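You operate a simulated robot arm through the tools that you are given. There is no shell and no other tool.

You are at the controls of a simulated two-armed robot. One attempt, no reset.

Task
Flatten the lumpy grey sack at the setting card's height and speed.
Fine: free the height lock to turn the wheel, and lock it again before the start.

The check looks at the end state, three seconds after you hand in, the way a careful person would. Anything else that was tipped, shoved, dropped, spilled or broken makes it a failure.

Robot
Two 7-joint arms with fingered hands on one trunk that stands fixed in place. Base frame: the origin is at the foot of the trunk, x ahead of it, y to its left, z up. Units: cm, rad, N and s.
The left shoulder is at [3, 13.6, 130.5], the right one opposite. With the tool pointing down near the work surface each hand reaches from about 26 to 66 cm from the base axis, measured 20 degrees to its own side. Payload 5 kg a hand.
The tool frame of a hand sits at the grasp point between the pads (the TCP): z along the fingers, y along the line on which they close. The tips reach 4.2 cm beyond it. Largest opening 20.8 cm; the body of the gripper starts 11.9 cm behind the TCP. The gripper is a hand of 4 fingers: y runs from the thumb to the fingers, the wrist lies at [0, 0, -33.2] in the tool frame.
Orientation is that of the tool frame in the base frame, as [roll, pitch, yaw] about the fixed x, y, z axes, in that order (R = Rz(yaw) Ry(pitch) Rx(roll)). With the fingers straight down and closing along the base's y, the tool's x points along the base's -x, its y along +y and its z along -z.

Tools
- The arms move only by the tool apply_moves. It takes "left_increments", "right_increments" or both (then of equal length, played together; a hand with none holds still); each is text: rows parted by semicolons, each of 6 numbers parted by spaces: the turn, a rotation vector about the tool's x, y, z in rad, then the shift along the tool's x, y, z in cm. In form: wx wy wz x y z; .... A call has 1 to 20 rows; each row shifts and turns the commanded pose from where the row before left it, along the tool's axes as they then stand. A row lasts 0.2 s, in which the tool goes at most 5 cm and 0.15 rad; a call with a longer step from one row to the next is refused whole. A pose out of reach is approached as far as the arm can. The call stops where the force on the tool passes 40 N (or 10 N more than at its start, if that is more) or the arm is blocked; 0.2 s more then pass. In this call time passes only in rows, and 0.2 s behind the last. The reply holds the time, the measured pose of the TCP, the force on the tool along the base axes, the opening and the grip force, in the units named above and with some noise, with the torque about the TCP (base axes, N m) and any sound that the robot's microphone picked up.
- Cameras (640 x 400 px; columns grow to the right, rows downward): "scene" is now at [5.39, 3.73, 204.13]; the picture's right is [0.24, -0.97, 0.00], its down [-0.64, -0.16, -0.75] and it looks along [0.73, 0.18, -0.66] (base axes); focal length 316 px, centre (320, 200). "left" rides on the left gripper at [-10.1, 0, -14.5] in its tool frame; the picture's right is [0.00, -1.00, 0.00], its down [0.82, 0.00, -0.57] and it looks along [0.57, 0.00, 0.82] (tool axes); focal length 261 px, centre (320, 200). "right" rides on the right gripper at [10.1, 0, -14.5] in its tool frame; the picture's right is [0.00, 1.00, 0.00], its down [-0.82, 0.00, -0.57] and it looks along [-0.57, 0.00, 0.82] (tool axes); focal length 261 px, centre (320, 200). There is no depth. A picture from a camera that has moved, and an enlarged one, comes with that camera's place and axes in the base frame and with its lens. The place of the scene camera against the robot may be out by one fixed shift of up to 2.5 cm in any direction.
- camera(camera): a new picture of that camera. No time passes.
- slide_trunk(by): slides the trunk up (or, below 0, down) by that many cm; the arms and the scene camera ride with it, the base frame stays. It gives what a move gives, with no picture.
- move_fingers(finger1, finger2, finger3, thumb_bend, hand): sets how far each is bent, from 0 (flat) to 100 (curled in); at 30 the hand is open as for a grip, at 70 the pads meet at the TCP. One left out holds its place. A second passes; each finger stops where it meets its share of the squeeze, and holds until it gets a number again. It is the only way to open and close the hand. It gives what a move gives, with no picture; readings hold the bend of each and the force on the fingers (four entries, about 0 where the hand has none), thumb and palm.
- turn_head(pan, tilt): turns the head with the scene camera to pan (to the left, within 2.496 rad either way) and tilt (down, from -0.506 to 1.204), counted from straight ahead of the robot. It gives what a move gives.
- zoom(camera, box): a new picture of the part [left, top, right, bottom] of that camera's present view, enlarged. No time passes.
- job_done(): hands the job in; it is judged then, once.

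Places have to be worked out from the pictures, the camera data and where the tool is seen. Open the grippers and draw the arms clear of the work before you hand the job in, unless the task says otherwise.

The tools are called as name(argument=value, ...) on one line, values as JSON. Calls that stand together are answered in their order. apply_moves: Moves the arms, as the interface text tells. Its arguments: {"type":"object","properties":{"left_increments":{"type":"string"},"right_increments":{"type":"string"}},"required":[]} The other tools are called the same way: slide_trunk (by) slides the trunk up or down; move_fingers (finger1, finger2, finger3, thumb_bend, hand) moves the fingers one by one; turn_head (pan, tilt) turns the head that bears the scene camera; camera (camera) takes a picture; zoom (camera, box) takes an enlarged picture of a part of a camera's view; job_done () hands the job in.

At the start:

```text
time_s: 0.0
left_tcp_pos: [75.49, 45.67, 130.06]
left_ee_rot: [3.141, 0.001, -3.141]
left_ft_force: [0.1, -0.1, -0.4]
left_wrist_torque: [-0.01, -0.02, 0.0]
left_finger_gap: 20.8
left_grasp_force: 0.0
left_shape: jaw
left_bend: [30.0, 30.0, 30.0, 30.0]
left_finger forces: [0.0, 0.0, 0.0, 0.0, 0.1, 0.0]
right_tcp_pos: [72.49, -20.11, 129.63]
right_ee_rot: [3.141, 0.002, -3.141]
right_ft_force: [-1.1, -0.6, -0.2]
right_wrist_torque: [0.02, 0.01, -0.01]
right_finger_gap: 20.81
right_grasp_force: 0.0
right_shape: jaw
right_bend: [30.0, 30.0, 30.0, 30.0]
right_finger forces: [0.1, 0.1, 0.0, 0.0, 0.0, 0.0]
trunk travel left (down, up): [-32.5, 16.5]
head pan, tilt: [0.241, 0.719]
```

scene: 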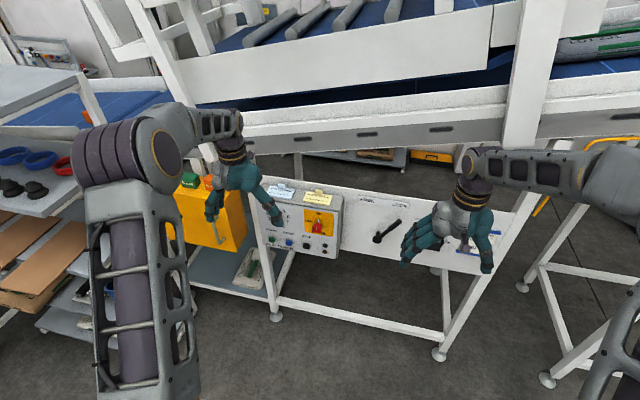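
right: 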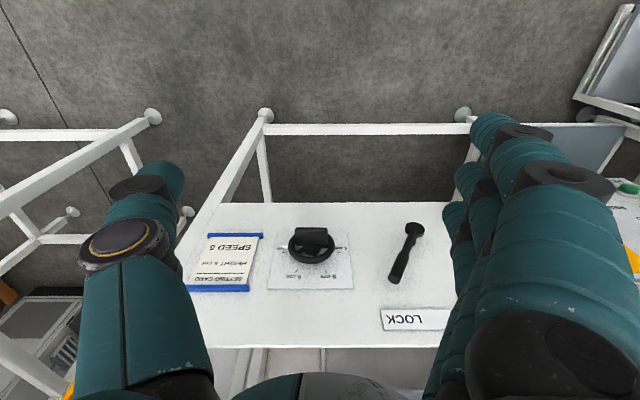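
left: 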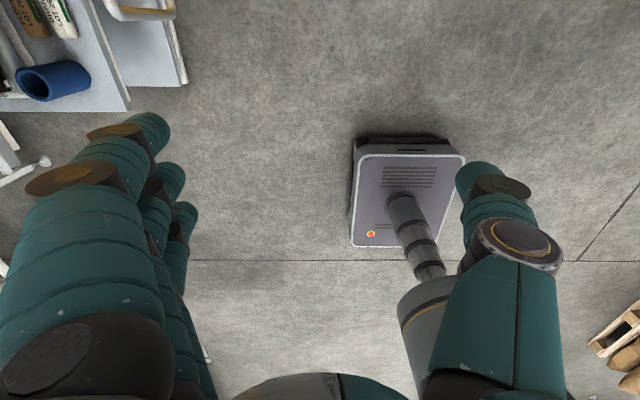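

The scene shows a conveyor machine with a control panel, a height lock lever, a card, and a wheel. I'll take closer looks before moving anything.

zoom(camera="scene", box=[160, 150, 360, 275])

zoom(camera="scene", box=[330, 170, 530, 295])

zoom(camera="right", box=[170, 200, 470, 388])

zoom(camera="scene", box=[160, 0, 640, 150])

```text
3.20 times, centred on (260, 212) of scene
camera zoom: at [5.39, 3.73, 204.13], right [0.24, -0.97, 0.0], down [-0.64, -0.16, -0.75], along [0.73, 0.18, -0.66], focal length 1012 px, centre (512, 160)
```

zoom: 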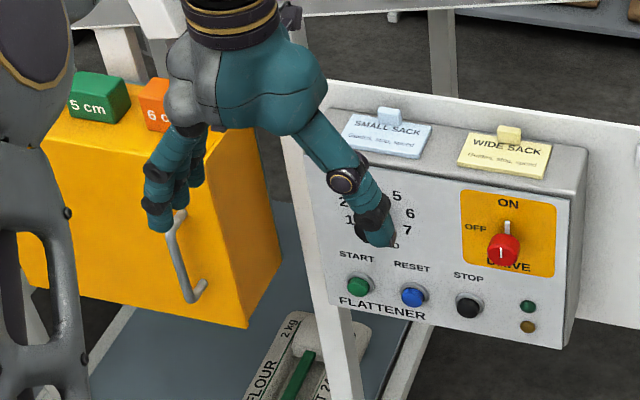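

```text
3.20 times, centred on (430, 232) of scene
camera zoom: at [5.39, 3.73, 204.13], right [0.24, -0.97, 0.0], down [-0.64, -0.16, -0.75], along [0.73, 0.18, -0.66], focal length 1012 px, centre (-32, 96)
```

zoom: 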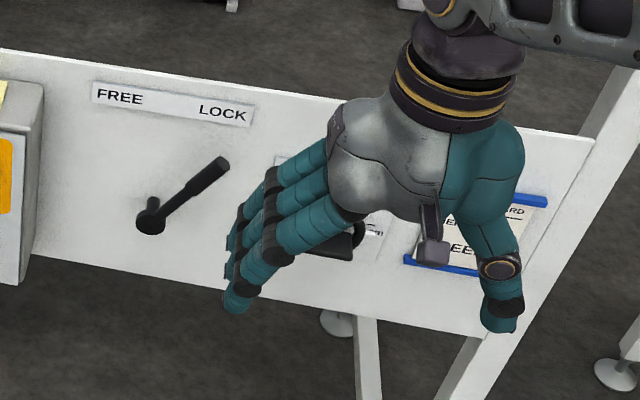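

```text
2.13 times, centred on (320, 294) of right
camera zoom: at [62.46, -20.08, 143.91], right [0.0, 1.0, 0.0], down [0.82, 0.0, 0.57], along [0.57, 0.0, -0.82], focal length 555 px, centre (320, 0)
```

zoom: 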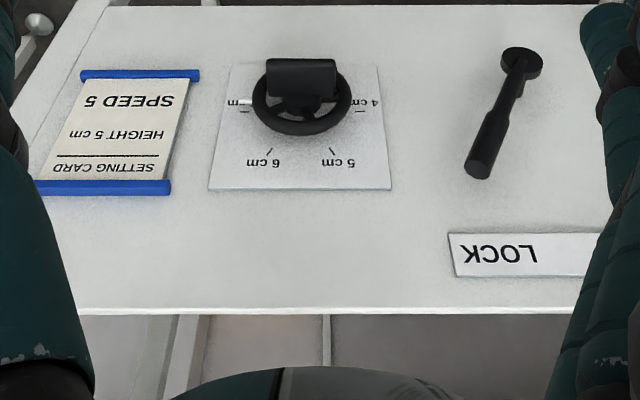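

```text
1.33 times, centred on (400, 75) of scene
camera zoom: at [5.39, 3.73, 204.13], right [0.24, -0.97, 0.0], down [-0.64, -0.16, -0.75], along [0.73, 0.18, -0.66], focal length 422 px, centre (213, 367)
```

zoom: 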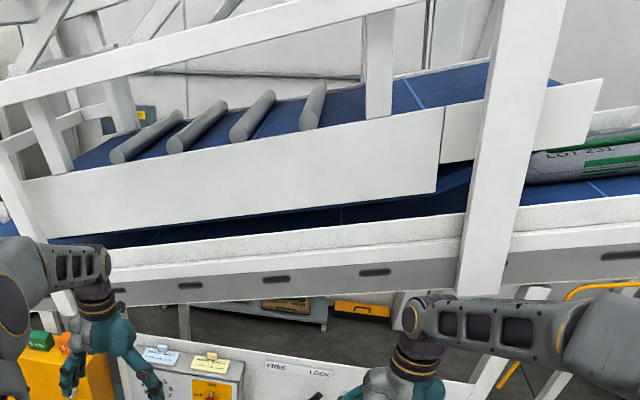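

The card seems to read HEIGHT 5 cm, SPEED 5. I'll read the notes on the panel and the wheel's dial more closely, and look around with the head.

zoom(camera="scene", box=[255, 175, 345, 231])

zoom(camera="right", box=[180, 215, 280, 300])

zoom(camera="right", box=[260, 215, 360, 300])

turn_head(pan=-0.5, tilt=0.5)

```text
7.11 times, centred on (300, 203) of scene
camera zoom: at [5.39, 3.73, 204.13], right [0.24, -0.97, 0.0], down [-0.64, -0.16, -0.75], along [0.73, 0.18, -0.66], focal length 2248 px, centre (462, 179)
```

zoom: 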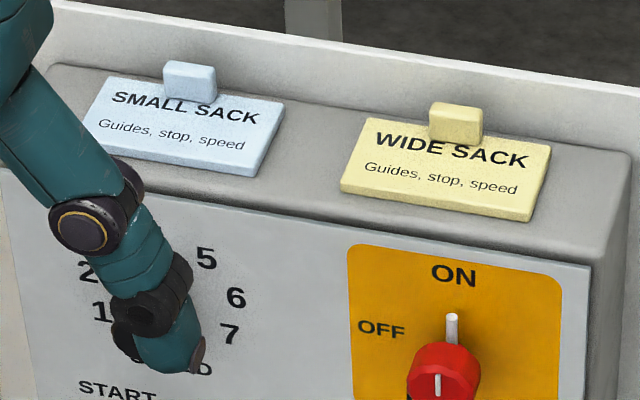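

```text
4.71 times, centred on (230, 258) of right
camera zoom: at [62.46, -20.08, 143.91], right [0.0, 1.0, 0.0], down [0.82, 0.0, 0.57], along [0.57, 0.0, -0.82], focal length 1227 px, centre (744, -71)
```

zoom: 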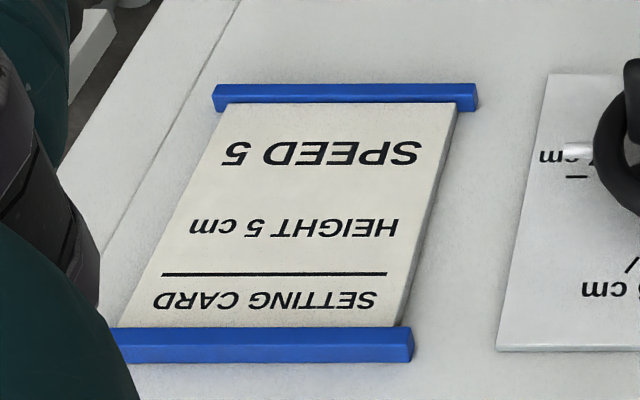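

```text
4.71 times, centred on (310, 258) of right
camera zoom: at [62.46, -20.08, 143.91], right [0.0, 1.0, 0.0], down [0.82, 0.0, 0.57], along [0.57, 0.0, -0.82], focal length 1227 px, centre (367, -71)
```

zoom: 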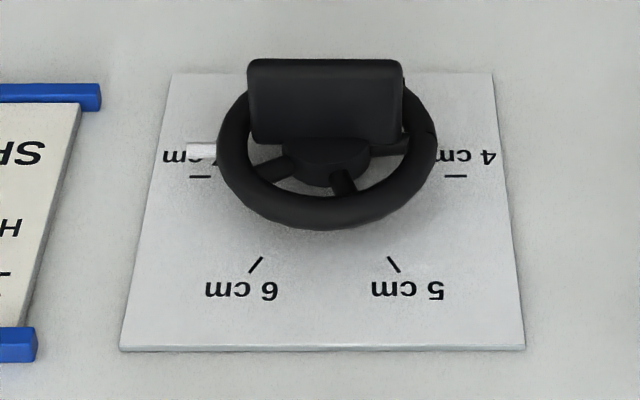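

```text
time_s: 1.1
left_tcp_pos: [75.54, 45.7, 130.0]
left_ee_rot: [3.141, 0.0, -3.141]
left_ft_force: [-1.1, -0.5, -0.7]
left_wrist_torque: [-0.02, 0.02, -0.01]
left_finger_gap: 20.75
left_grasp_force: 0.0
left_shape: jaw
left_bend: [30.0, 30.0, 30.0, 30.0]
left_finger forces: [0.0, 0.0, 0.1, 0.0, 0.0, 0.0]
right_tcp_pos: [72.56, -20.11, 129.61]
right_ee_rot: [3.14, 0.0, -3.141]
right_ft_force: [0.0, 0.1, -0.1]
right_wrist_torque: [-0.03, -0.04, 0.02]
right_finger_gap: 20.79
right_grasp_force: 0.0
right_shape: jaw
right_bend: [30.0, 30.0, 30.0, 30.0]
right_finger forces: [0.0, 0.0, 0.0, 0.0, 0.0, 0.0]
trunk travel left (down, up): [-32.5, 16.5]
head pan, tilt: [-0.499, 0.499]
```

The wheel's white pointer seems to be at 7 cm; the card asks for 5. Now I look at the right side where the sacks lie.

camera(camera="scene")

```text
taken
camera scene: at [5.22, -2.63, 206.05], right [-0.48, -0.88, 0.0], down [-0.42, 0.23, -0.88], along [0.77, -0.42, -0.48], focal length 316 px, centre (320, 200)
```

scene: 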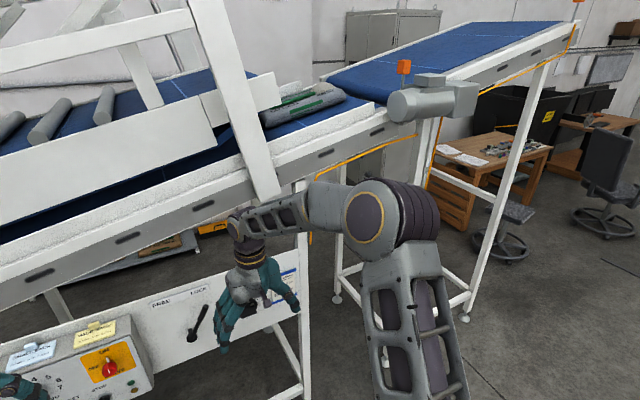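

zoom(camera="scene", box=[180, 50, 420, 200])

turn_head(pan=0.2, tilt=0.2)

camera(camera="scene")

turn_head(pan=0.9, tilt=0.5)

camera(camera="scene")

```text
2.67 times, centred on (300, 125) of scene
camera zoom: at [5.22, -2.63, 206.05], right [-0.48, -0.88, 0.0], down [-0.42, 0.23, -0.88], along [0.77, -0.42, -0.48], focal length 843 px, centre (373, 400)
```

zoom: 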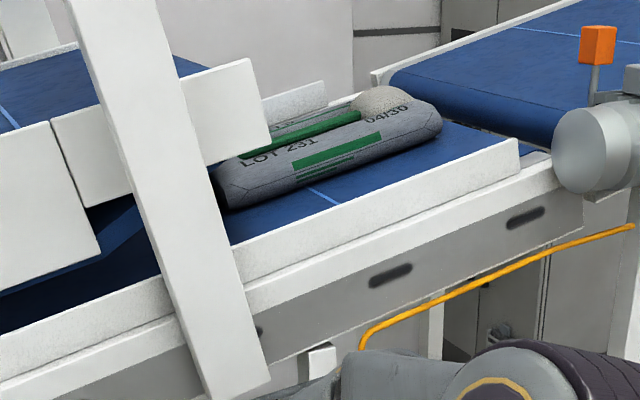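

```text
time_s: 2.2
left_tcp_pos: [75.5, 45.77, 130.14]
left_ee_rot: [3.14, 0.001, 3.141]
left_ft_force: [-0.2, -0.7, -0.2]
left_wrist_torque: [0.0, 0.0, 0.0]
left_finger_gap: 20.78
left_grasp_force: 0.1
left_shape: jaw
left_bend: [30.0, 30.0, 30.0, 30.0]
left_finger forces: [0.0, 0.1, 0.0, 0.0, 0.0, 0.0]
right_tcp_pos: [72.61, -20.15, 129.55]
right_ee_rot: [3.141, 0.0, -3.141]
right_ft_force: [0.3, 0.0, 0.4]
right_wrist_torque: [0.02, -0.05, -0.01]
right_finger_gap: 20.79
right_grasp_force: 0.1
right_shape: jaw
right_bend: [30.0, 30.0, 30.0, 30.0]
right_finger forces: [0.0, 0.0, 0.0, 0.0, 0.0, 0.1]
trunk travel left (down, up): [-32.5, 16.5]
head pan, tilt: [0.201, 0.201]
```

```text
taken
camera scene: at [6.36, 3.57, 208.82], right [0.2, -0.98, 0.0], down [-0.2, -0.04, -0.98], along [0.96, 0.19, -0.2], focal length 316 px, centre (320, 200)
```

scene: 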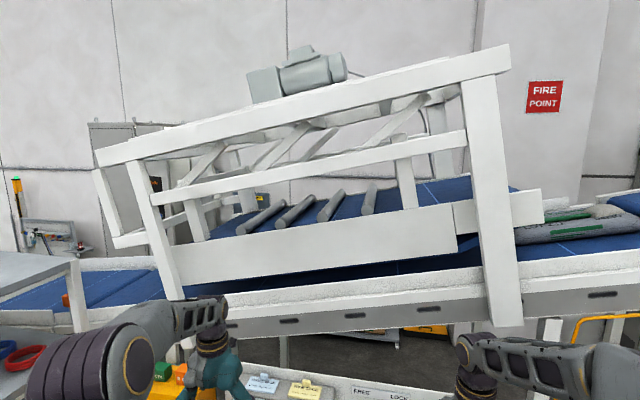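

```text
time_s: 3.2
left_tcp_pos: [75.43, 45.76, 130.05]
left_ee_rot: [3.141, 0.0, -3.141]
left_ft_force: [-0.5, 0.7, -0.4]
left_wrist_torque: [-0.03, 0.01, -0.01]
left_finger_gap: 20.78
left_grasp_force: 0.0
left_shape: jaw
left_bend: [30.0, 30.0, 30.0, 30.0]
left_finger forces: [0.1, 0.1, 0.0, 0.0, 0.0, 0.1]
right_tcp_pos: [72.47, -20.17, 129.63]
right_ee_rot: [3.14, 0.0, 3.14]
right_ft_force: [0.3, -0.5, -0.5]
right_wrist_torque: [0.03, -0.02, 0.01]
right_finger_gap: 20.8
right_grasp_force: 0.0
right_shape: jaw
right_bend: [30.0, 30.0, 30.0, 30.0]
right_finger forces: [0.0, 0.0, 0.1, 0.1, 0.1, 0.0]
trunk travel left (down, up): [-32.5, 16.5]
head pan, tilt: [0.901, 0.499]
```

```text
taken
camera scene: at [2.88, 8.84, 206.06], right [0.78, -0.62, 0.0], down [-0.3, -0.37, -0.88], along [0.55, 0.69, -0.48], focal length 316 px, centre (320, 200)
```

scene: 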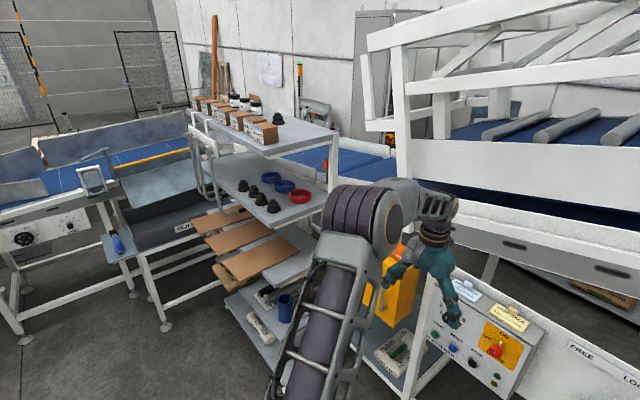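

The left hand hides the speed knob, so I draw it straight back toward the robot (tool +x is base −x) and then look at the panel again.

apply_moves(left_increments="0 0 0 4 0 0; 0 0 0 5 0 0; 0 0 0 5 0 0; 0 0 0 5 0 0; 0 0 0 4 0 0", right_increments="0 0 0 4 0 0; 0 0 0 5 0 0; 0 0 0 5 0 0; 0 0 0 5 0 0; 0 0 0 4 0 0")

turn_head(pan=0.1, tilt=0.75)

camera(camera="scene")

camera(camera="right")

camera(camera="left")

```text
time_s: 4.4
left_tcp_pos: [52.01, 46.07, 130.39]
left_ee_rot: [-3.141, 0.003, -3.141]
left_ft_force: [-1.3, -0.5, -0.1]
left_wrist_torque: [-0.04, -0.18, -0.01]
left_finger_gap: 20.8
left_grasp_force: 0.1
left_shape: jaw
left_bend: [30.0, 30.0, 30.0, 30.0]
left_finger forces: [0.0, 0.0, 0.0, 0.1, 0.1, 0.1]
right_tcp_pos: [49.03, -19.94, 129.87]
right_ee_rot: [-3.141, 0.001, 3.141]
right_ft_force: [-0.5, -0.9, 1.1]
right_wrist_torque: [-0.02, -0.21, -0.02]
right_finger_gap: 20.77
right_grasp_force: 0.1
right_shape: jaw
right_bend: [30.0, 30.0, 30.0, 30.0]
right_finger forces: [0.1, 0.0, 0.1, 0.0, 0.0, 0.0]
trunk travel left (down, up): [-32.5, 16.5]
head pan, tilt: [0.901, 0.499]
```

```text
time_s: 5.6
left_tcp_pos: [52.27, 46.26, 130.17]
left_ee_rot: [-3.141, 0.0, 3.141]
left_ft_force: [-0.8, 0.2, -0.7]
left_wrist_torque: [-0.03, -0.01, -0.02]
left_finger_gap: 20.78
left_grasp_force: 0.0
left_shape: jaw
left_bend: [30.0, 30.0, 30.0, 30.0]
left_finger forces: [0.0, 0.1, 0.0, 0.0, 0.0, 0.1]
right_tcp_pos: [49.4, -20.11, 129.81]
right_ee_rot: [-3.14, 0.0, -3.141]
right_ft_force: [-0.4, 0.3, -0.2]
right_wrist_torque: [0.03, -0.02, 0.0]
right_finger_gap: 20.76
right_grasp_force: 0.0
right_shape: jaw
right_bend: [30.0, 30.0, 30.0, 30.0]
right_finger forces: [0.0, 0.0, 0.1, 0.1, 0.0, 0.0]
trunk travel left (down, up): [-32.5, 16.5]
head pan, tilt: [0.099, 0.75]
```

```text
taken
camera scene: at [5.45, 2.55, 203.86], right [0.1, -0.99, 0.0], down [-0.68, -0.07, -0.73], along [0.73, 0.07, -0.68], focal length 316 px, centre (320, 200)
```

scene: 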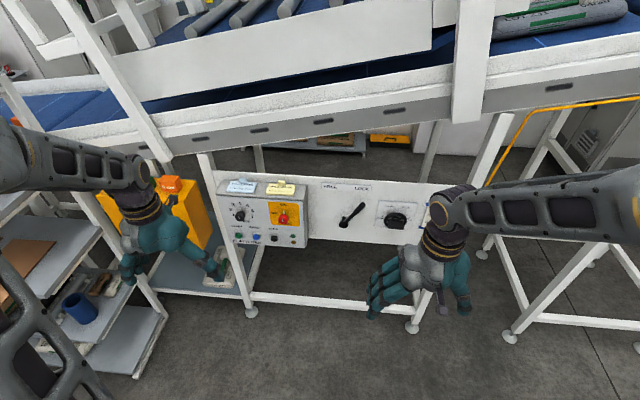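

```text
taken
camera right: at [39.33, -20.05, 144.1], right [0.0, 1.0, 0.0], down [0.82, 0.0, 0.57], along [0.57, 0.0, -0.82], focal length 261 px, centre (320, 200)
```

right: 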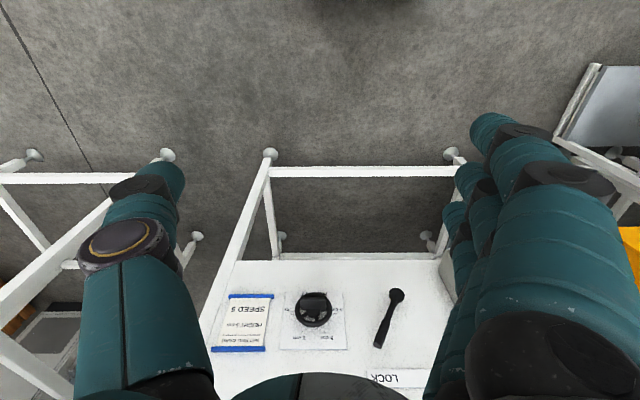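

```text
taken
camera left: at [62.48, 46.28, 144.71], right [0.01, -1.0, 0.0], down [-0.82, 0.0, 0.57], along [-0.57, 0.0, -0.82], focal length 261 px, centre (320, 200)
```

left: 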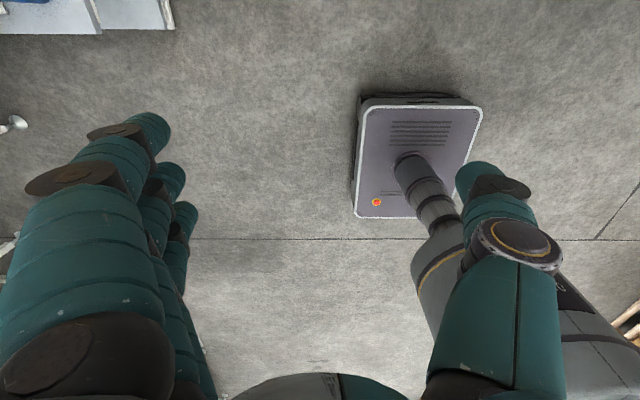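

The panel is clear now. Zooming in on the speed knob, buttons, switch, lever and wheel.

zoom(camera="scene", box=[205, 165, 325, 255])

zoom(camera="scene", box=[310, 165, 440, 255])

zoom(camera="scene", box=[220, 195, 260, 225])

zoom(camera="scene", box=[260, 195, 305, 228])

```text
4.44 times, centred on (265, 210) of scene
camera zoom: at [5.45, 2.55, 203.86], right [0.1, -0.99, 0.0], down [-0.68, -0.07, -0.73], along [0.73, 0.07, -0.68], focal length 1405 px, centre (564, 156)
```

zoom: 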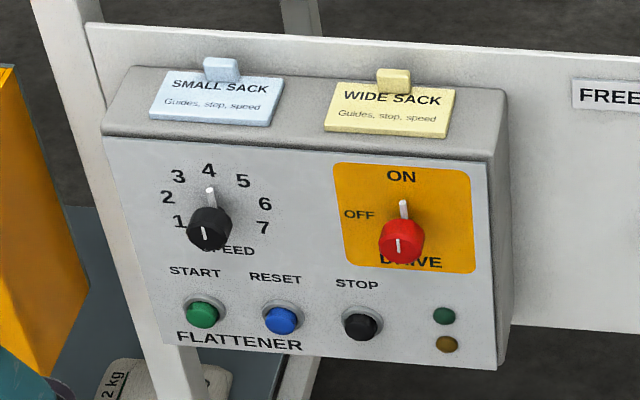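

```text
4.44 times, centred on (375, 210) of scene
camera zoom: at [5.45, 2.55, 203.86], right [0.1, -0.99, 0.0], down [-0.68, -0.07, -0.73], along [0.73, 0.07, -0.68], focal length 1405 px, centre (76, 156)
```

zoom: 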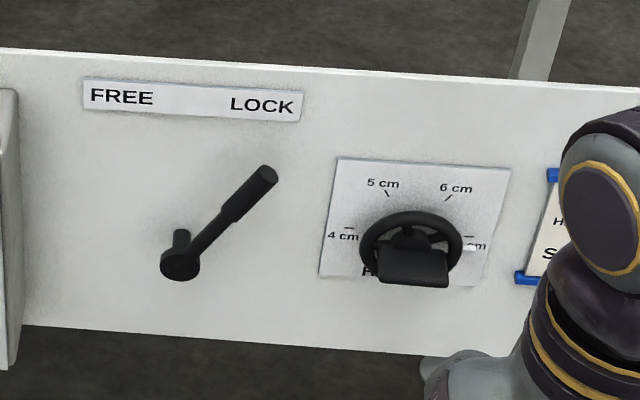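

```text
13.33 times, centred on (240, 210) of scene
camera zoom: at [5.45, 2.55, 203.86], right [0.1, -0.99, 0.0], down [-0.68, -0.07, -0.73], along [0.73, 0.07, -0.68], focal length 4215 px, centre (1387, 67)
```

zoom: 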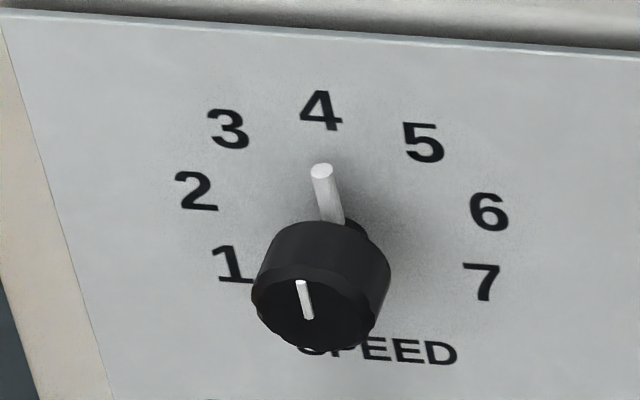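

```text
12.12 times, centred on (282, 212) of scene
camera zoom: at [5.45, 2.55, 203.86], right [0.1, -0.99, 0.0], down [-0.68, -0.07, -0.73], along [0.73, 0.07, -0.68], focal length 3832 px, centre (774, 61)
```

zoom: 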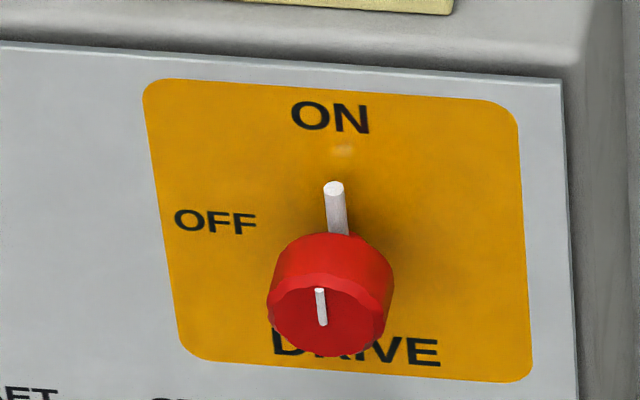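

Readings: speed knob is at 4 (needs 5), the drive switch already points to ON, wheel pointer at 7 cm (needs 5), lever at LOCK. By stereo I put the lever pivot near [99, 0, 102] and the wheel hub near [101, -22, 105], with the board near x≈105. I bring both hands forward a bit and tip them so the fingers point ahead (+x).

apply_moves(left_increments="0 0 0 -5 0 0; 0 0 0 -5 0 0; 0 0 0 -5 0 0; 0 0 0 -4 0 0; 0 -0.1428 0 0 0 0; 0 -0.1428 0 0 0 0; 0 -0.1428 0 0 0 0; 0 -0.1428 0 0 0 0; 0 -0.1428 0 0 0 0; 0 -0.1428 0 0 0 0; 0 -0.1428 0 0 0 0; 0 -0.1428 0 0 0 0; 0 -0.1428 0 0 0 0; 0 -0.1428 0 0 0 0; 0 -0.1428 0 0 0 0", right_increments="0 0 0 -5 0 0; 0 0 0 -5 0 0; 0 0 0 -5 0 0; 0 0 0 -4 0 0; 0 -0.1428 0 0 0 0; 0 -0.1428 0 0 0 0; 0 -0.1428 0 0 0 0; 0 -0.1428 0 0 0 0; 0 -0.1428 0 0 0 0; 0 -0.1428 0 0 0 0; 0 -0.1428 0 0 0 0; 0 -0.1428 0 0 0 0; 0 -0.1428 0 0 0 0; 0 -0.1428 0 0 0 0; 0 -0.1428 0 0 0 0")

camera(camera="scene")

camera(camera="left")

camera(camera="right")

```text
time_s: 8.8
left_tcp_pos: [71.21, 45.77, 130.42]
left_ee_rot: [0.134, 1.564, 0.135]
left_ft_force: [-0.5, 0.8, 1.4]
left_wrist_torque: [0.03, 0.24, -0.06]
left_finger_gap: 20.78
left_grasp_force: 0.2
left_shape: jaw
left_bend: [30.0, 30.0, 30.0, 30.0]
left_finger forces: [0.1, 0.0, 0.0, 0.1, 0.0, 0.0]
right_tcp_pos: [68.24, -20.03, 129.76]
right_ee_rot: [3.141, 1.147, 3.141]
right_ft_force: [-1.7, 1.1, 2.0]
right_wrist_torque: [-0.02, 0.12, -0.16]
right_finger_gap: 20.8
right_grasp_force: 0.1
right_shape: jaw
right_bend: [30.0, 30.0, 30.0, 30.0]
right_finger forces: [0.0, 0.0, 0.1, 0.1, 0.0, 0.0]
right hand out of reach, approached as far as the arm can: row 13, 14, 15
trunk travel left (down, up): [-32.5, 16.5]
head pan, tilt: [0.099, 0.75]
```

```text
taken
camera scene: at [5.01, 2.61, 203.89], right [0.1, -1.0, 0.0], down [-0.68, -0.07, -0.73], along [0.73, 0.07, -0.68], focal length 316 px, centre (320, 200)
```

scene: 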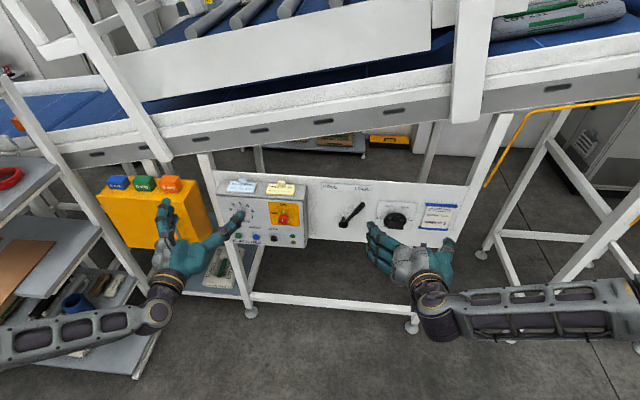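

```text
taken
camera left: at [56.7, 45.85, 140.42], right [0.0, -1.0, 0.0], down [-0.57, 0.0, -0.82], along [0.82, 0.0, -0.57], focal length 261 px, centre (320, 200)
```

left: 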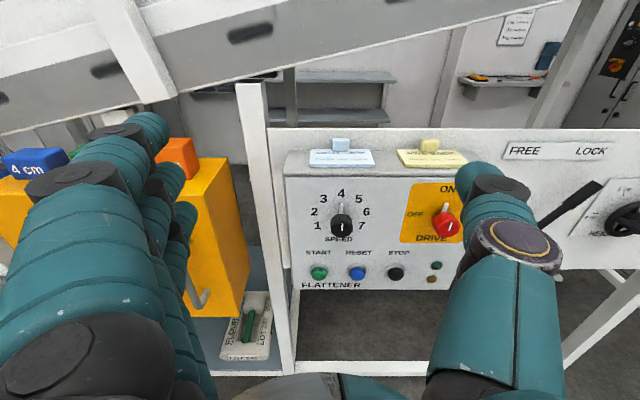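

```text
taken
camera right: at [50.84, -19.99, 126.44], right [0.0, 1.0, 0.0], down [-0.18, 0.0, 0.98], along [0.98, 0.0, 0.18], focal length 261 px, centre (320, 200)
```

right: 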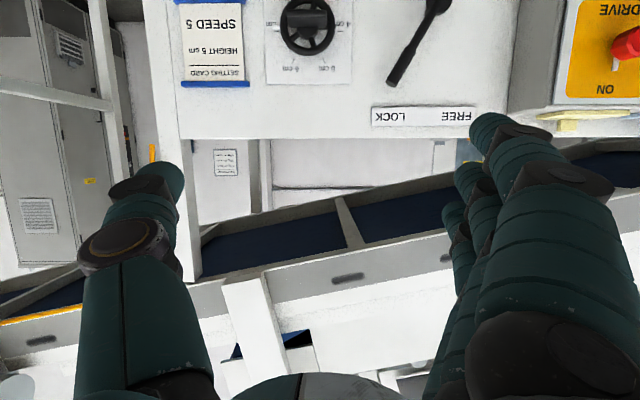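

The left hand now points forward and its camera sees the panel well; the right reached a joint limit in pitch. I zoom the hand cameras on the controls.

zoom(camera="left", box=[280, 140, 480, 300])

zoom(camera="left", box=[540, 130, 640, 250])

zoom(camera="right", box=[160, 0, 480, 140])

zoom(camera="scene", box=[310, 170, 470, 270])

```text
2.50 times, centred on (380, 220) of left
camera zoom: at [56.7, 45.85, 140.42], right [0.0, -1.0, 0.0], down [-0.57, 0.0, -0.82], along [0.82, 0.0, -0.57], focal length 652 px, centre (170, 150)
```

zoom: 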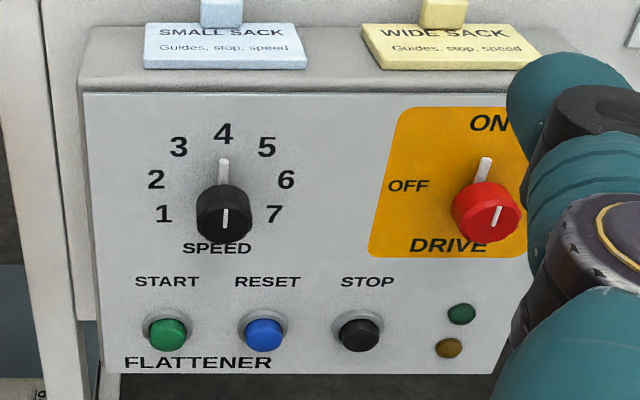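

```text
3.33 times, centred on (590, 190) of left
camera zoom: at [56.7, 45.85, 140.42], right [0.0, -1.0, 0.0], down [-0.57, 0.0, -0.82], along [0.82, 0.0, -0.57], focal length 869 px, centre (-580, 233)
```

zoom: 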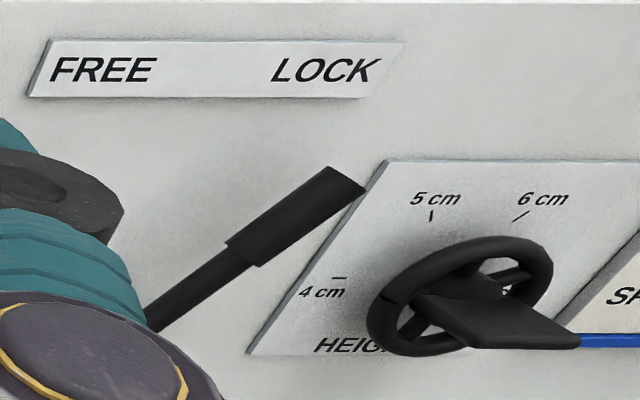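

```text
2.00 times, centred on (320, 70) of right
camera zoom: at [50.84, -19.99, 126.44], right [0.0, 1.0, 0.0], down [-0.18, 0.0, 0.98], along [0.98, 0.0, 0.18], focal length 521 px, centre (320, 460)
```

zoom: 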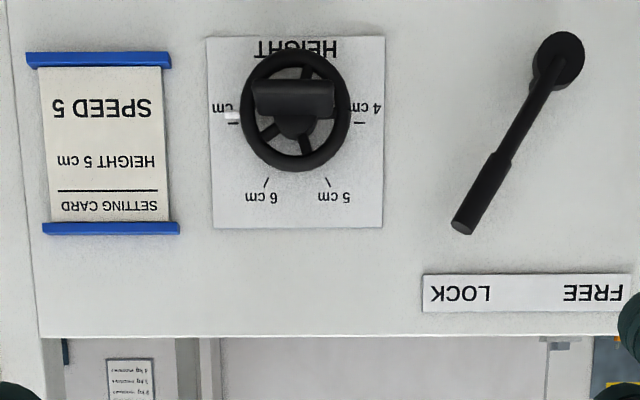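

```text
4.00 times, centred on (390, 220) of scene
camera zoom: at [5.01, 2.61, 203.89], right [0.1, -1.0, 0.0], down [-0.68, -0.07, -0.73], along [0.73, 0.07, -0.68], focal length 1264 px, centre (40, 120)
```

zoom: 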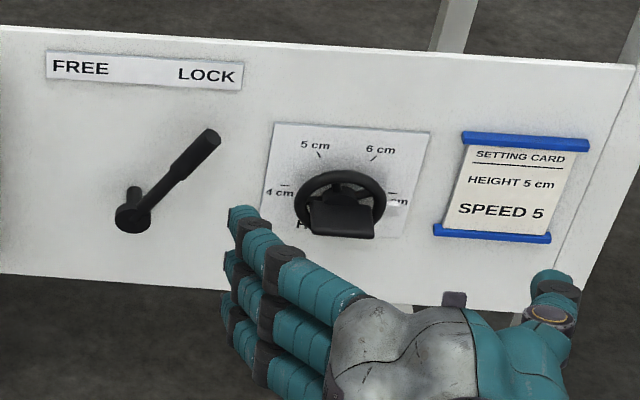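

The wheel carries a flat horizontal paddle on its hub, about 7 cm wide, that I can grip; lever tip is near [99, -7, 114.5]. The right hand should mirror the left's posture, so I tip it back down, move it aside to the right, and try turning it half a turn about its own axis.

apply_moves(right_increments="0 0.1428 0 0 0 0; 0 0.1428 0 0 0 0; 0 0.1428 0 0 0 0; 0 0.1428 0 0 0 0; 0 0.1428 0 0 0 0; 0 0.1428 0 0 0 0; 0 0.1428 0 0 0 0; 0 0.1428 0 0 0 0; 0 0.1428 0 0 0 0; 0 0.1428 0 0 0 0; 0 0.1428 0 0 0 0; 0 0 0 4 -4 0; 0 0 0 4 -4 0; 0 0 0 4 -4 0")

apply_moves(right_increments="0 0 0.15 0 0 0; 0 0 0.15 0 0 0; 0 0 0.15 0 0 0; 0 0 0.15 0 0 0; 0 0 0.15 0 0 0; 0 0 0.15 0 0 0; 0 0 0.15 0 0 0; 0 0 0.15 0 0 0; 0 0 0.15 0 0 0; 0 0 0.15 0 0 0; 0 0 0.15 0 0 0; 0 0 0.15 0 0 0")

```text
refused: row 12 steps farther than a row can; nothing moved
```

```text
time_s: 11.4
left_tcp_pos: [71.58, 45.72, 130.05]
left_ee_rot: [-1.785, 1.57, -1.786]
left_ft_force: [0.5, 0.1, 0.7]
left_wrist_torque: [-0.01, 0.0, 0.03]
left_finger_gap: 20.78
left_grasp_force: 0.0
left_shape: jaw
left_bend: [30.0, 30.0, 30.0, 30.0]
left_finger forces: [0.1, 0.0, 0.0, 0.0, 0.1, 0.0]
right_tcp_pos: [68.46, -20.05, 129.55]
right_ee_rot: [2.011, -0.209, 1.474]
right_ft_force: [0.0, 0.7, 0.8]
right_wrist_torque: [0.03, 0.01, 0.0]
right_finger_gap: 20.81
right_grasp_force: 0.0
right_shape: jaw
right_bend: [30.0, 30.0, 30.0, 30.0]
right_finger forces: [0.0, 0.0, 0.1, 0.0, 0.0, 0.1]
trunk travel left (down, up): [-32.5, 16.5]
head pan, tilt: [0.099, 0.75]
```

The half-turn was partly done without trouble: the right tool's y now points mostly up, fingers forward and 24° down. I continue the turn to reach the mirrored posture.

apply_moves(right_increments="0 0 0.15 0 0 0; 0 0 0.15 0 0 0; 0 0 0.15 0 0 0; 0 0 0.15 0 0 0; 0 0 0.15 0 0 0; 0 0 0.15 0 0 0; 0 0 0.15 0 0 0; 0 0 0.15 0 0 0; 0 0 0.1416 0 0 0")

```text
time_s: 13.4
left_tcp_pos: [71.43, 45.78, 130.11]
left_ee_rot: [-2.209, 1.57, -2.207]
left_ft_force: [-0.1, 1.0, 0.4]
left_wrist_torque: [0.0, 0.04, 0.01]
left_finger_gap: 20.78
left_grasp_force: 0.0
left_shape: jaw
left_bend: [30.0, 30.0, 30.0, 30.0]
left_finger forces: [0.0, 0.0, 0.1, 0.0, 0.0, 0.1]
right_tcp_pos: [68.44, -20.11, 129.52]
right_ee_rot: [3.141, -1.142, -0.002]
right_ft_force: [0.3, -0.1, 0.2]
right_wrist_torque: [-0.02, -0.01, -0.01]
right_finger_gap: 20.75
right_grasp_force: 0.1
right_shape: jaw
right_bend: [30.0, 30.0, 30.0, 30.0]
right_finger forces: [0.0, 0.0, 0.0, 0.1, 0.0, 0.0]
trunk travel left (down, up): [-32.5, 16.5]
head pan, tilt: [0.099, 0.75]
```

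The right hand now has tool x up, thumb on the left side, 24° below level. I raise it to level with a turn about tool y and take pictures.

apply_moves(right_increments="0 0.143 0 0 0 0; 0 0.143 0 0 0 0; 0 0.143 0 0 0 0")

camera(camera="right")

camera(camera="scene")

```text
time_s: 14.2
left_tcp_pos: [71.45, 45.73, 130.12]
left_ee_rot: [0.981, 1.57, 0.98]
left_ft_force: [0.1, -0.3, -0.6]
left_wrist_torque: [0.0, -0.02, 0.02]
left_finger_gap: 20.78
left_grasp_force: 0.2
left_shape: jaw
left_bend: [30.0, 30.0, 30.0, 30.0]
left_finger forces: [0.1, 0.1, 0.1, 0.1, 0.0, 0.0]
right_tcp_pos: [68.8, -19.64, 130.42]
right_ee_rot: [3.139, -1.174, 0.013]
right_ft_force: [-0.2, 0.1, -0.1]
right_wrist_torque: [0.03, -0.02, 0.0]
right_finger_gap: 20.8
right_grasp_force: 0.0
right_shape: jaw
right_bend: [30.0, 30.0, 30.0, 30.0]
right_finger forces: [0.0, 0.0, 0.1, 0.0, 0.0, 0.1]
right hand out of reach, approached as far as the arm can: row 1, 2, 3
trunk travel left (down, up): [-32.5, 16.5]
head pan, tilt: [0.099, 0.75]
```

```text
taken
camera right: at [59.31, -19.78, 145.16], right [0.0, -1.0, 0.0], down [-0.85, 0.0, -0.53], along [0.53, 0.0, -0.85], focal length 261 px, centre (320, 200)
```

right: 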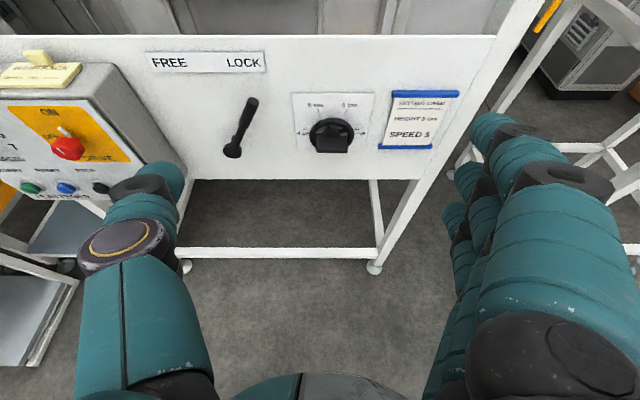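

```text
taken
camera scene: at [5.45, 2.57, 203.86], right [0.1, -0.99, 0.0], down [-0.68, -0.07, -0.73], along [0.73, 0.07, -0.68], focal length 316 px, centre (320, 200)
```

scene: 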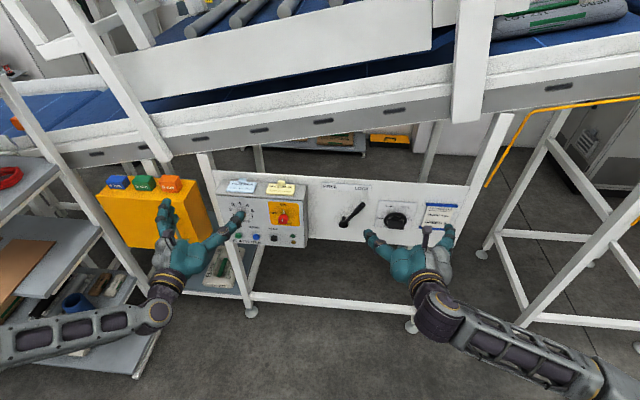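

Still pitch-limited here because the wrist is folded close to the shoulder. I move the right hand about 15 cm forward and 12 cm down (still ~12 cm short of the paddle) and then level it.

apply_moves(right_increments="0 0 0 -1.3 0 4.6; 0 0 0 -1.3 0 4.6; 0 0 0 -1.3 0 4.6; 0 0 0 -1.3 0 4.6; 0 0.133 0 0 0 0; 0 0.133 0 0 0 0; 0 0.131 0 0 0 0")

camera(camera="right")

```text
time_s: 15.8
left_tcp_pos: [71.57, 45.68, 130.04]
left_ee_rot: [0.722, 1.57, 0.722]
left_ft_force: [0.8, 0.4, 0.7]
left_wrist_torque: [-0.02, 0.02, 0.01]
left_finger_gap: 20.81
left_grasp_force: 0.1
left_shape: jaw
left_bend: [30.0, 30.0, 30.0, 30.0]
left_finger forces: [0.0, 0.1, 0.0, 0.0, 0.0, 0.1]
right_tcp_pos: [84.9, -20.44, 124.49]
right_ee_rot: [3.139, -1.146, 0.011]
right_ft_force: [-0.4, -1.1, 0.2]
right_wrist_torque: [0.0, -0.02, -0.02]
right_finger_gap: 20.81
right_grasp_force: 0.1
right_shape: jaw
right_bend: [30.0, 30.0, 30.0, 30.0]
right_finger forces: [0.0, 0.1, 0.0, 0.0, 0.0, 0.0]
right hand out of reach, approached as far as the arm can: row 1, 2, 3, 4, 5, 6, 7
trunk travel left (down, up): [-32.5, 16.5]
head pan, tilt: [0.099, 0.75]
```

```text
taken
camera right: at [75.93, -20.62, 139.48], right [0.01, -1.0, 0.0], down [-0.86, 0.0, -0.51], along [0.51, 0.01, -0.86], focal length 261 px, centre (320, 200)
```

right: 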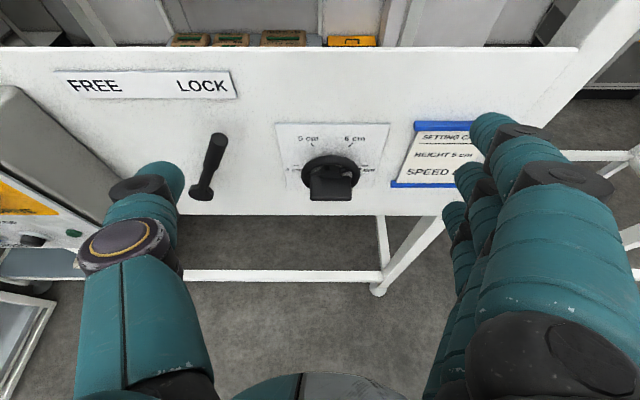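

Still limited in the same joint. I try moving the right hand outward (to y≈−45) as the left was, and levelling there.

apply_moves(right_increments="0 0 0 -1 4 -2; 0 0 0 -1 4 -2; 0 0 0 -1 4 -2; 0 0 0 -1 4 -2; 0 0 0 -1 4 -2; 0 0 0 -1 4 -2; 0 0.133 0 0 0 0; 0 0.133 0 0 0 0; 0 0.133 0 0 0 0")

```text
time_s: 17.8
left_tcp_pos: [71.56, 45.66, 130.0]
left_ee_rot: [1.302, 1.57, 1.305]
left_ft_force: [0.3, 0.0, 0.7]
left_wrist_torque: [-0.01, -0.02, 0.0]
left_finger_gap: 20.79
left_grasp_force: 0.0
left_shape: jaw
left_bend: [30.0, 30.0, 30.0, 30.0]
left_finger forces: [0.1, 0.0, 0.0, 0.0, 0.0, 0.0]
right_tcp_pos: [71.85, -44.64, 124.29]
right_ee_rot: [3.077, -1.546, 0.075]
right_ft_force: [0.1, 0.3, -0.3]
right_wrist_torque: [-0.01, 0.0, -0.03]
right_finger_gap: 20.8
right_grasp_force: 0.0
right_shape: jaw
right_bend: [30.0, 30.0, 30.0, 30.0]
right_finger forces: [0.0, 0.0, 0.1, 0.0, 0.0, 0.1]
trunk travel left (down, up): [-32.5, 16.5]
head pan, tilt: [0.099, 0.75]
```

Level now at [72, −45, 124]. I move it forward/down first to about [84, −32, 112], keeping level, to see whether it follows.

apply_moves(right_increments="0 0 0 -3 -2 2; 0 0 0 -3 -2 3; 0 0 0 -3 -3 2; 0 0 0 -3 -3 3; 0 0 0 0 -3 2")

camera(camera="right")

```text
refused: row 4 steps farther than a row can; nothing moved
```

```text
taken
camera right: at [57.69, -44.82, 134.53], right [0.01, -1.0, 0.0], down [-0.59, 0.0, -0.81], along [0.81, 0.01, -0.59], focal length 261 px, centre (320, 200)
```

right: 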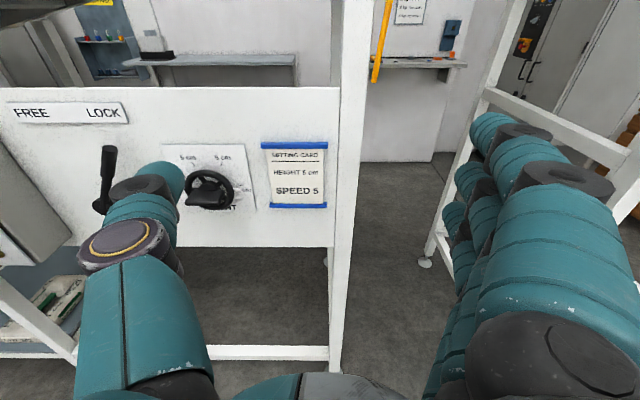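

Row 4 was a touch too long; same path with shorter steps.

apply_moves(right_increments="0 0 0 -2.5 -2.5 2; 0 0 0 -2.5 -2.5 2; 0 0 0 -2.5 -2.5 2; 0 0 0 -2.5 -2.5 2; 0 0 0 -2 -2.5 2")

camera(camera="right")

```text
time_s: 19.0
left_tcp_pos: [71.62, 45.69, 129.96]
left_ee_rot: [2.672, 1.57, 2.669]
left_ft_force: [0.9, 1.0, -0.1]
left_wrist_torque: [0.0, -0.06, 0.03]
left_finger_gap: 20.8
left_grasp_force: 0.1
left_shape: jaw
left_bend: [30.0, 30.0, 30.0, 30.0]
left_finger forces: [0.0, 0.0, 0.0, 0.0, 0.0, 0.0]
right_tcp_pos: [81.04, -44.62, 117.63]
right_ee_rot: [-3.14, -1.523, 0.043]
right_ft_force: [0.6, -1.8, -0.6]
right_wrist_torque: [0.03, -0.05, 0.12]
right_finger_gap: 20.82
right_grasp_force: 0.0
right_shape: jaw
right_bend: [30.0, 30.0, 30.0, 30.0]
right_finger forces: [0.1, 0.0, 0.1, 0.0, 0.0, 0.0]
right hand out of reach, approached as far as the arm can: row 1, 2, 3, 4, 5
trunk travel left (down, up): [-32.5, 16.5]
head pan, tilt: [0.099, 0.75]
```

```text
taken
camera right: at [66.95, -45.45, 128.36], right [0.05, -1.0, 0.0], down [-0.61, -0.02, -0.79], along [0.79, 0.04, -0.61], focal length 261 px, centre (320, 200)
```

right: 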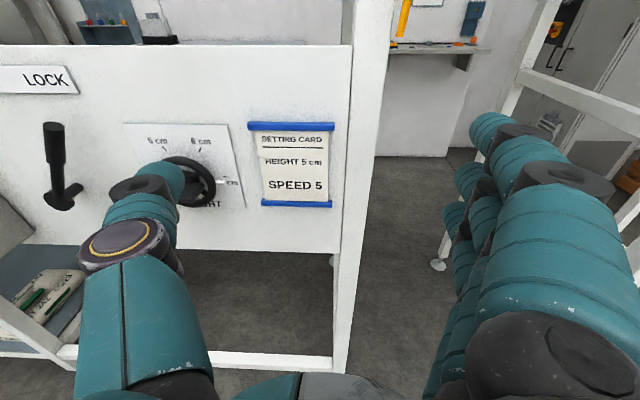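

The right hand advanced but could not come inward while level — a wrist limit. I check whether the left one can come inward from where it is (free space).

apply_moves(left_increments="0 0 0 0 -4 1; 0 0 0 0 -4 1; 0 0 0 0 -4 1; 0 0 0 0 -4 1; 0 0 0 0 -4 1")

camera(camera="scene")

```text
time_s: 20.2
left_tcp_pos: [76.59, 25.85, 130.1]
left_ee_rot: [2.041, 1.568, 2.046]
left_ft_force: [0.5, -0.4, -1.0]
left_wrist_torque: [-0.03, -0.07, 0.01]
left_finger_gap: 20.81
left_grasp_force: 0.1
left_shape: jaw
left_bend: [30.0, 30.0, 30.0, 30.0]
left_finger forces: [0.0, 0.0, 0.0, 0.1, 0.0, 0.0]
right_tcp_pos: [80.95, -44.64, 117.67]
right_ee_rot: [-3.111, -1.524, 0.018]
right_ft_force: [0.8, 0.2, -0.4]
right_wrist_torque: [0.05, -0.09, 0.04]
right_finger_gap: 20.81
right_grasp_force: 0.1
right_shape: jaw
right_bend: [30.0, 30.0, 30.0, 30.0]
right_finger forces: [0.0, 0.1, 0.1, 0.0, 0.1, 0.1]
trunk travel left (down, up): [-32.5, 16.5]
head pan, tilt: [0.099, 0.75]
```

```text
taken
camera scene: at [5.59, 2.34, 203.85], right [0.1, -0.99, 0.0], down [-0.68, -0.07, -0.73], along [0.73, 0.07, -0.68], focal length 316 px, centre (320, 200)
```

scene: 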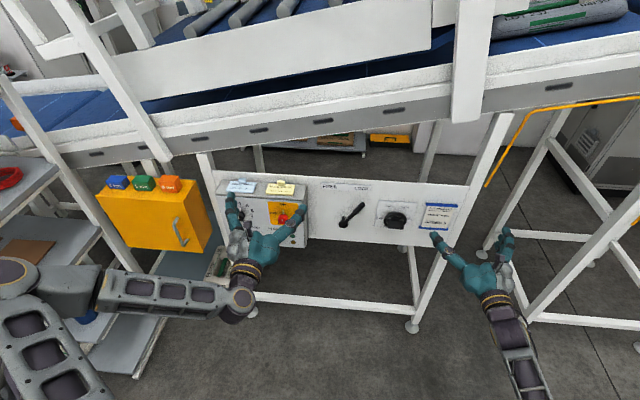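

The left arm moves inward freely. I carry on with the left hand to in front of the lever, about [79, 2, 113], still well short of the board.

apply_moves(left_increments="0 0 0 2.8 -4 0; 0 0 0 2.8 -4 0; 0 0 0 2.8 -4 0; 0 0 0 2.8 -4 0; 0 0 0 2.8 -4 0; 0 0 0 2.8 -4 0")

camera(camera="left")

camera(camera="scene")

```text
time_s: 21.6
left_tcp_pos: [76.78, 1.91, 113.01]
left_ee_rot: [-1.816, 1.571, -1.815]
left_ft_force: [0.9, -0.3, 0.5]
left_wrist_torque: [0.02, 0.01, 0.05]
left_finger_gap: 20.82
left_grasp_force: 0.0
left_shape: jaw
left_bend: [30.0, 30.0, 30.0, 30.0]
left_finger forces: [0.0, 0.1, 0.1, 0.1, 0.1, 0.0]
right_tcp_pos: [80.91, -44.75, 117.73]
right_ee_rot: [-3.108, -1.525, 0.016]
right_ft_force: [-0.1, -0.6, -0.6]
right_wrist_torque: [-0.01, -0.03, 0.13]
right_finger_gap: 20.81
right_grasp_force: 0.0
right_shape: jaw
right_bend: [30.0, 30.0, 30.0, 30.0]
right_finger forces: [0.1, 0.0, 0.0, 0.0, 0.0, 0.0]
trunk travel left (down, up): [-32.5, 16.5]
head pan, tilt: [0.099, 0.75]
```

```text
taken
camera left: at [62.26, 2.01, 123.23], right [0.0, -1.0, 0.0], down [-0.57, 0.0, -0.82], along [0.82, 0.0, -0.57], focal length 261 px, centre (320, 200)
```

left: 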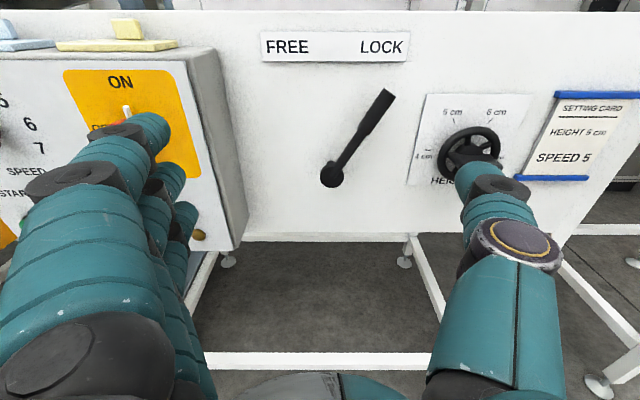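

```text
taken
camera scene: at [5.56, 2.31, 203.85], right [0.1, -0.99, 0.0], down [-0.68, -0.07, -0.73], along [0.73, 0.07, -0.68], focal length 316 px, centre (320, 200)
```

scene: 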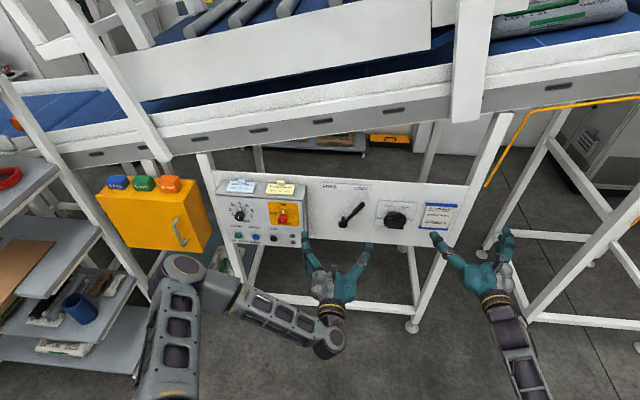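

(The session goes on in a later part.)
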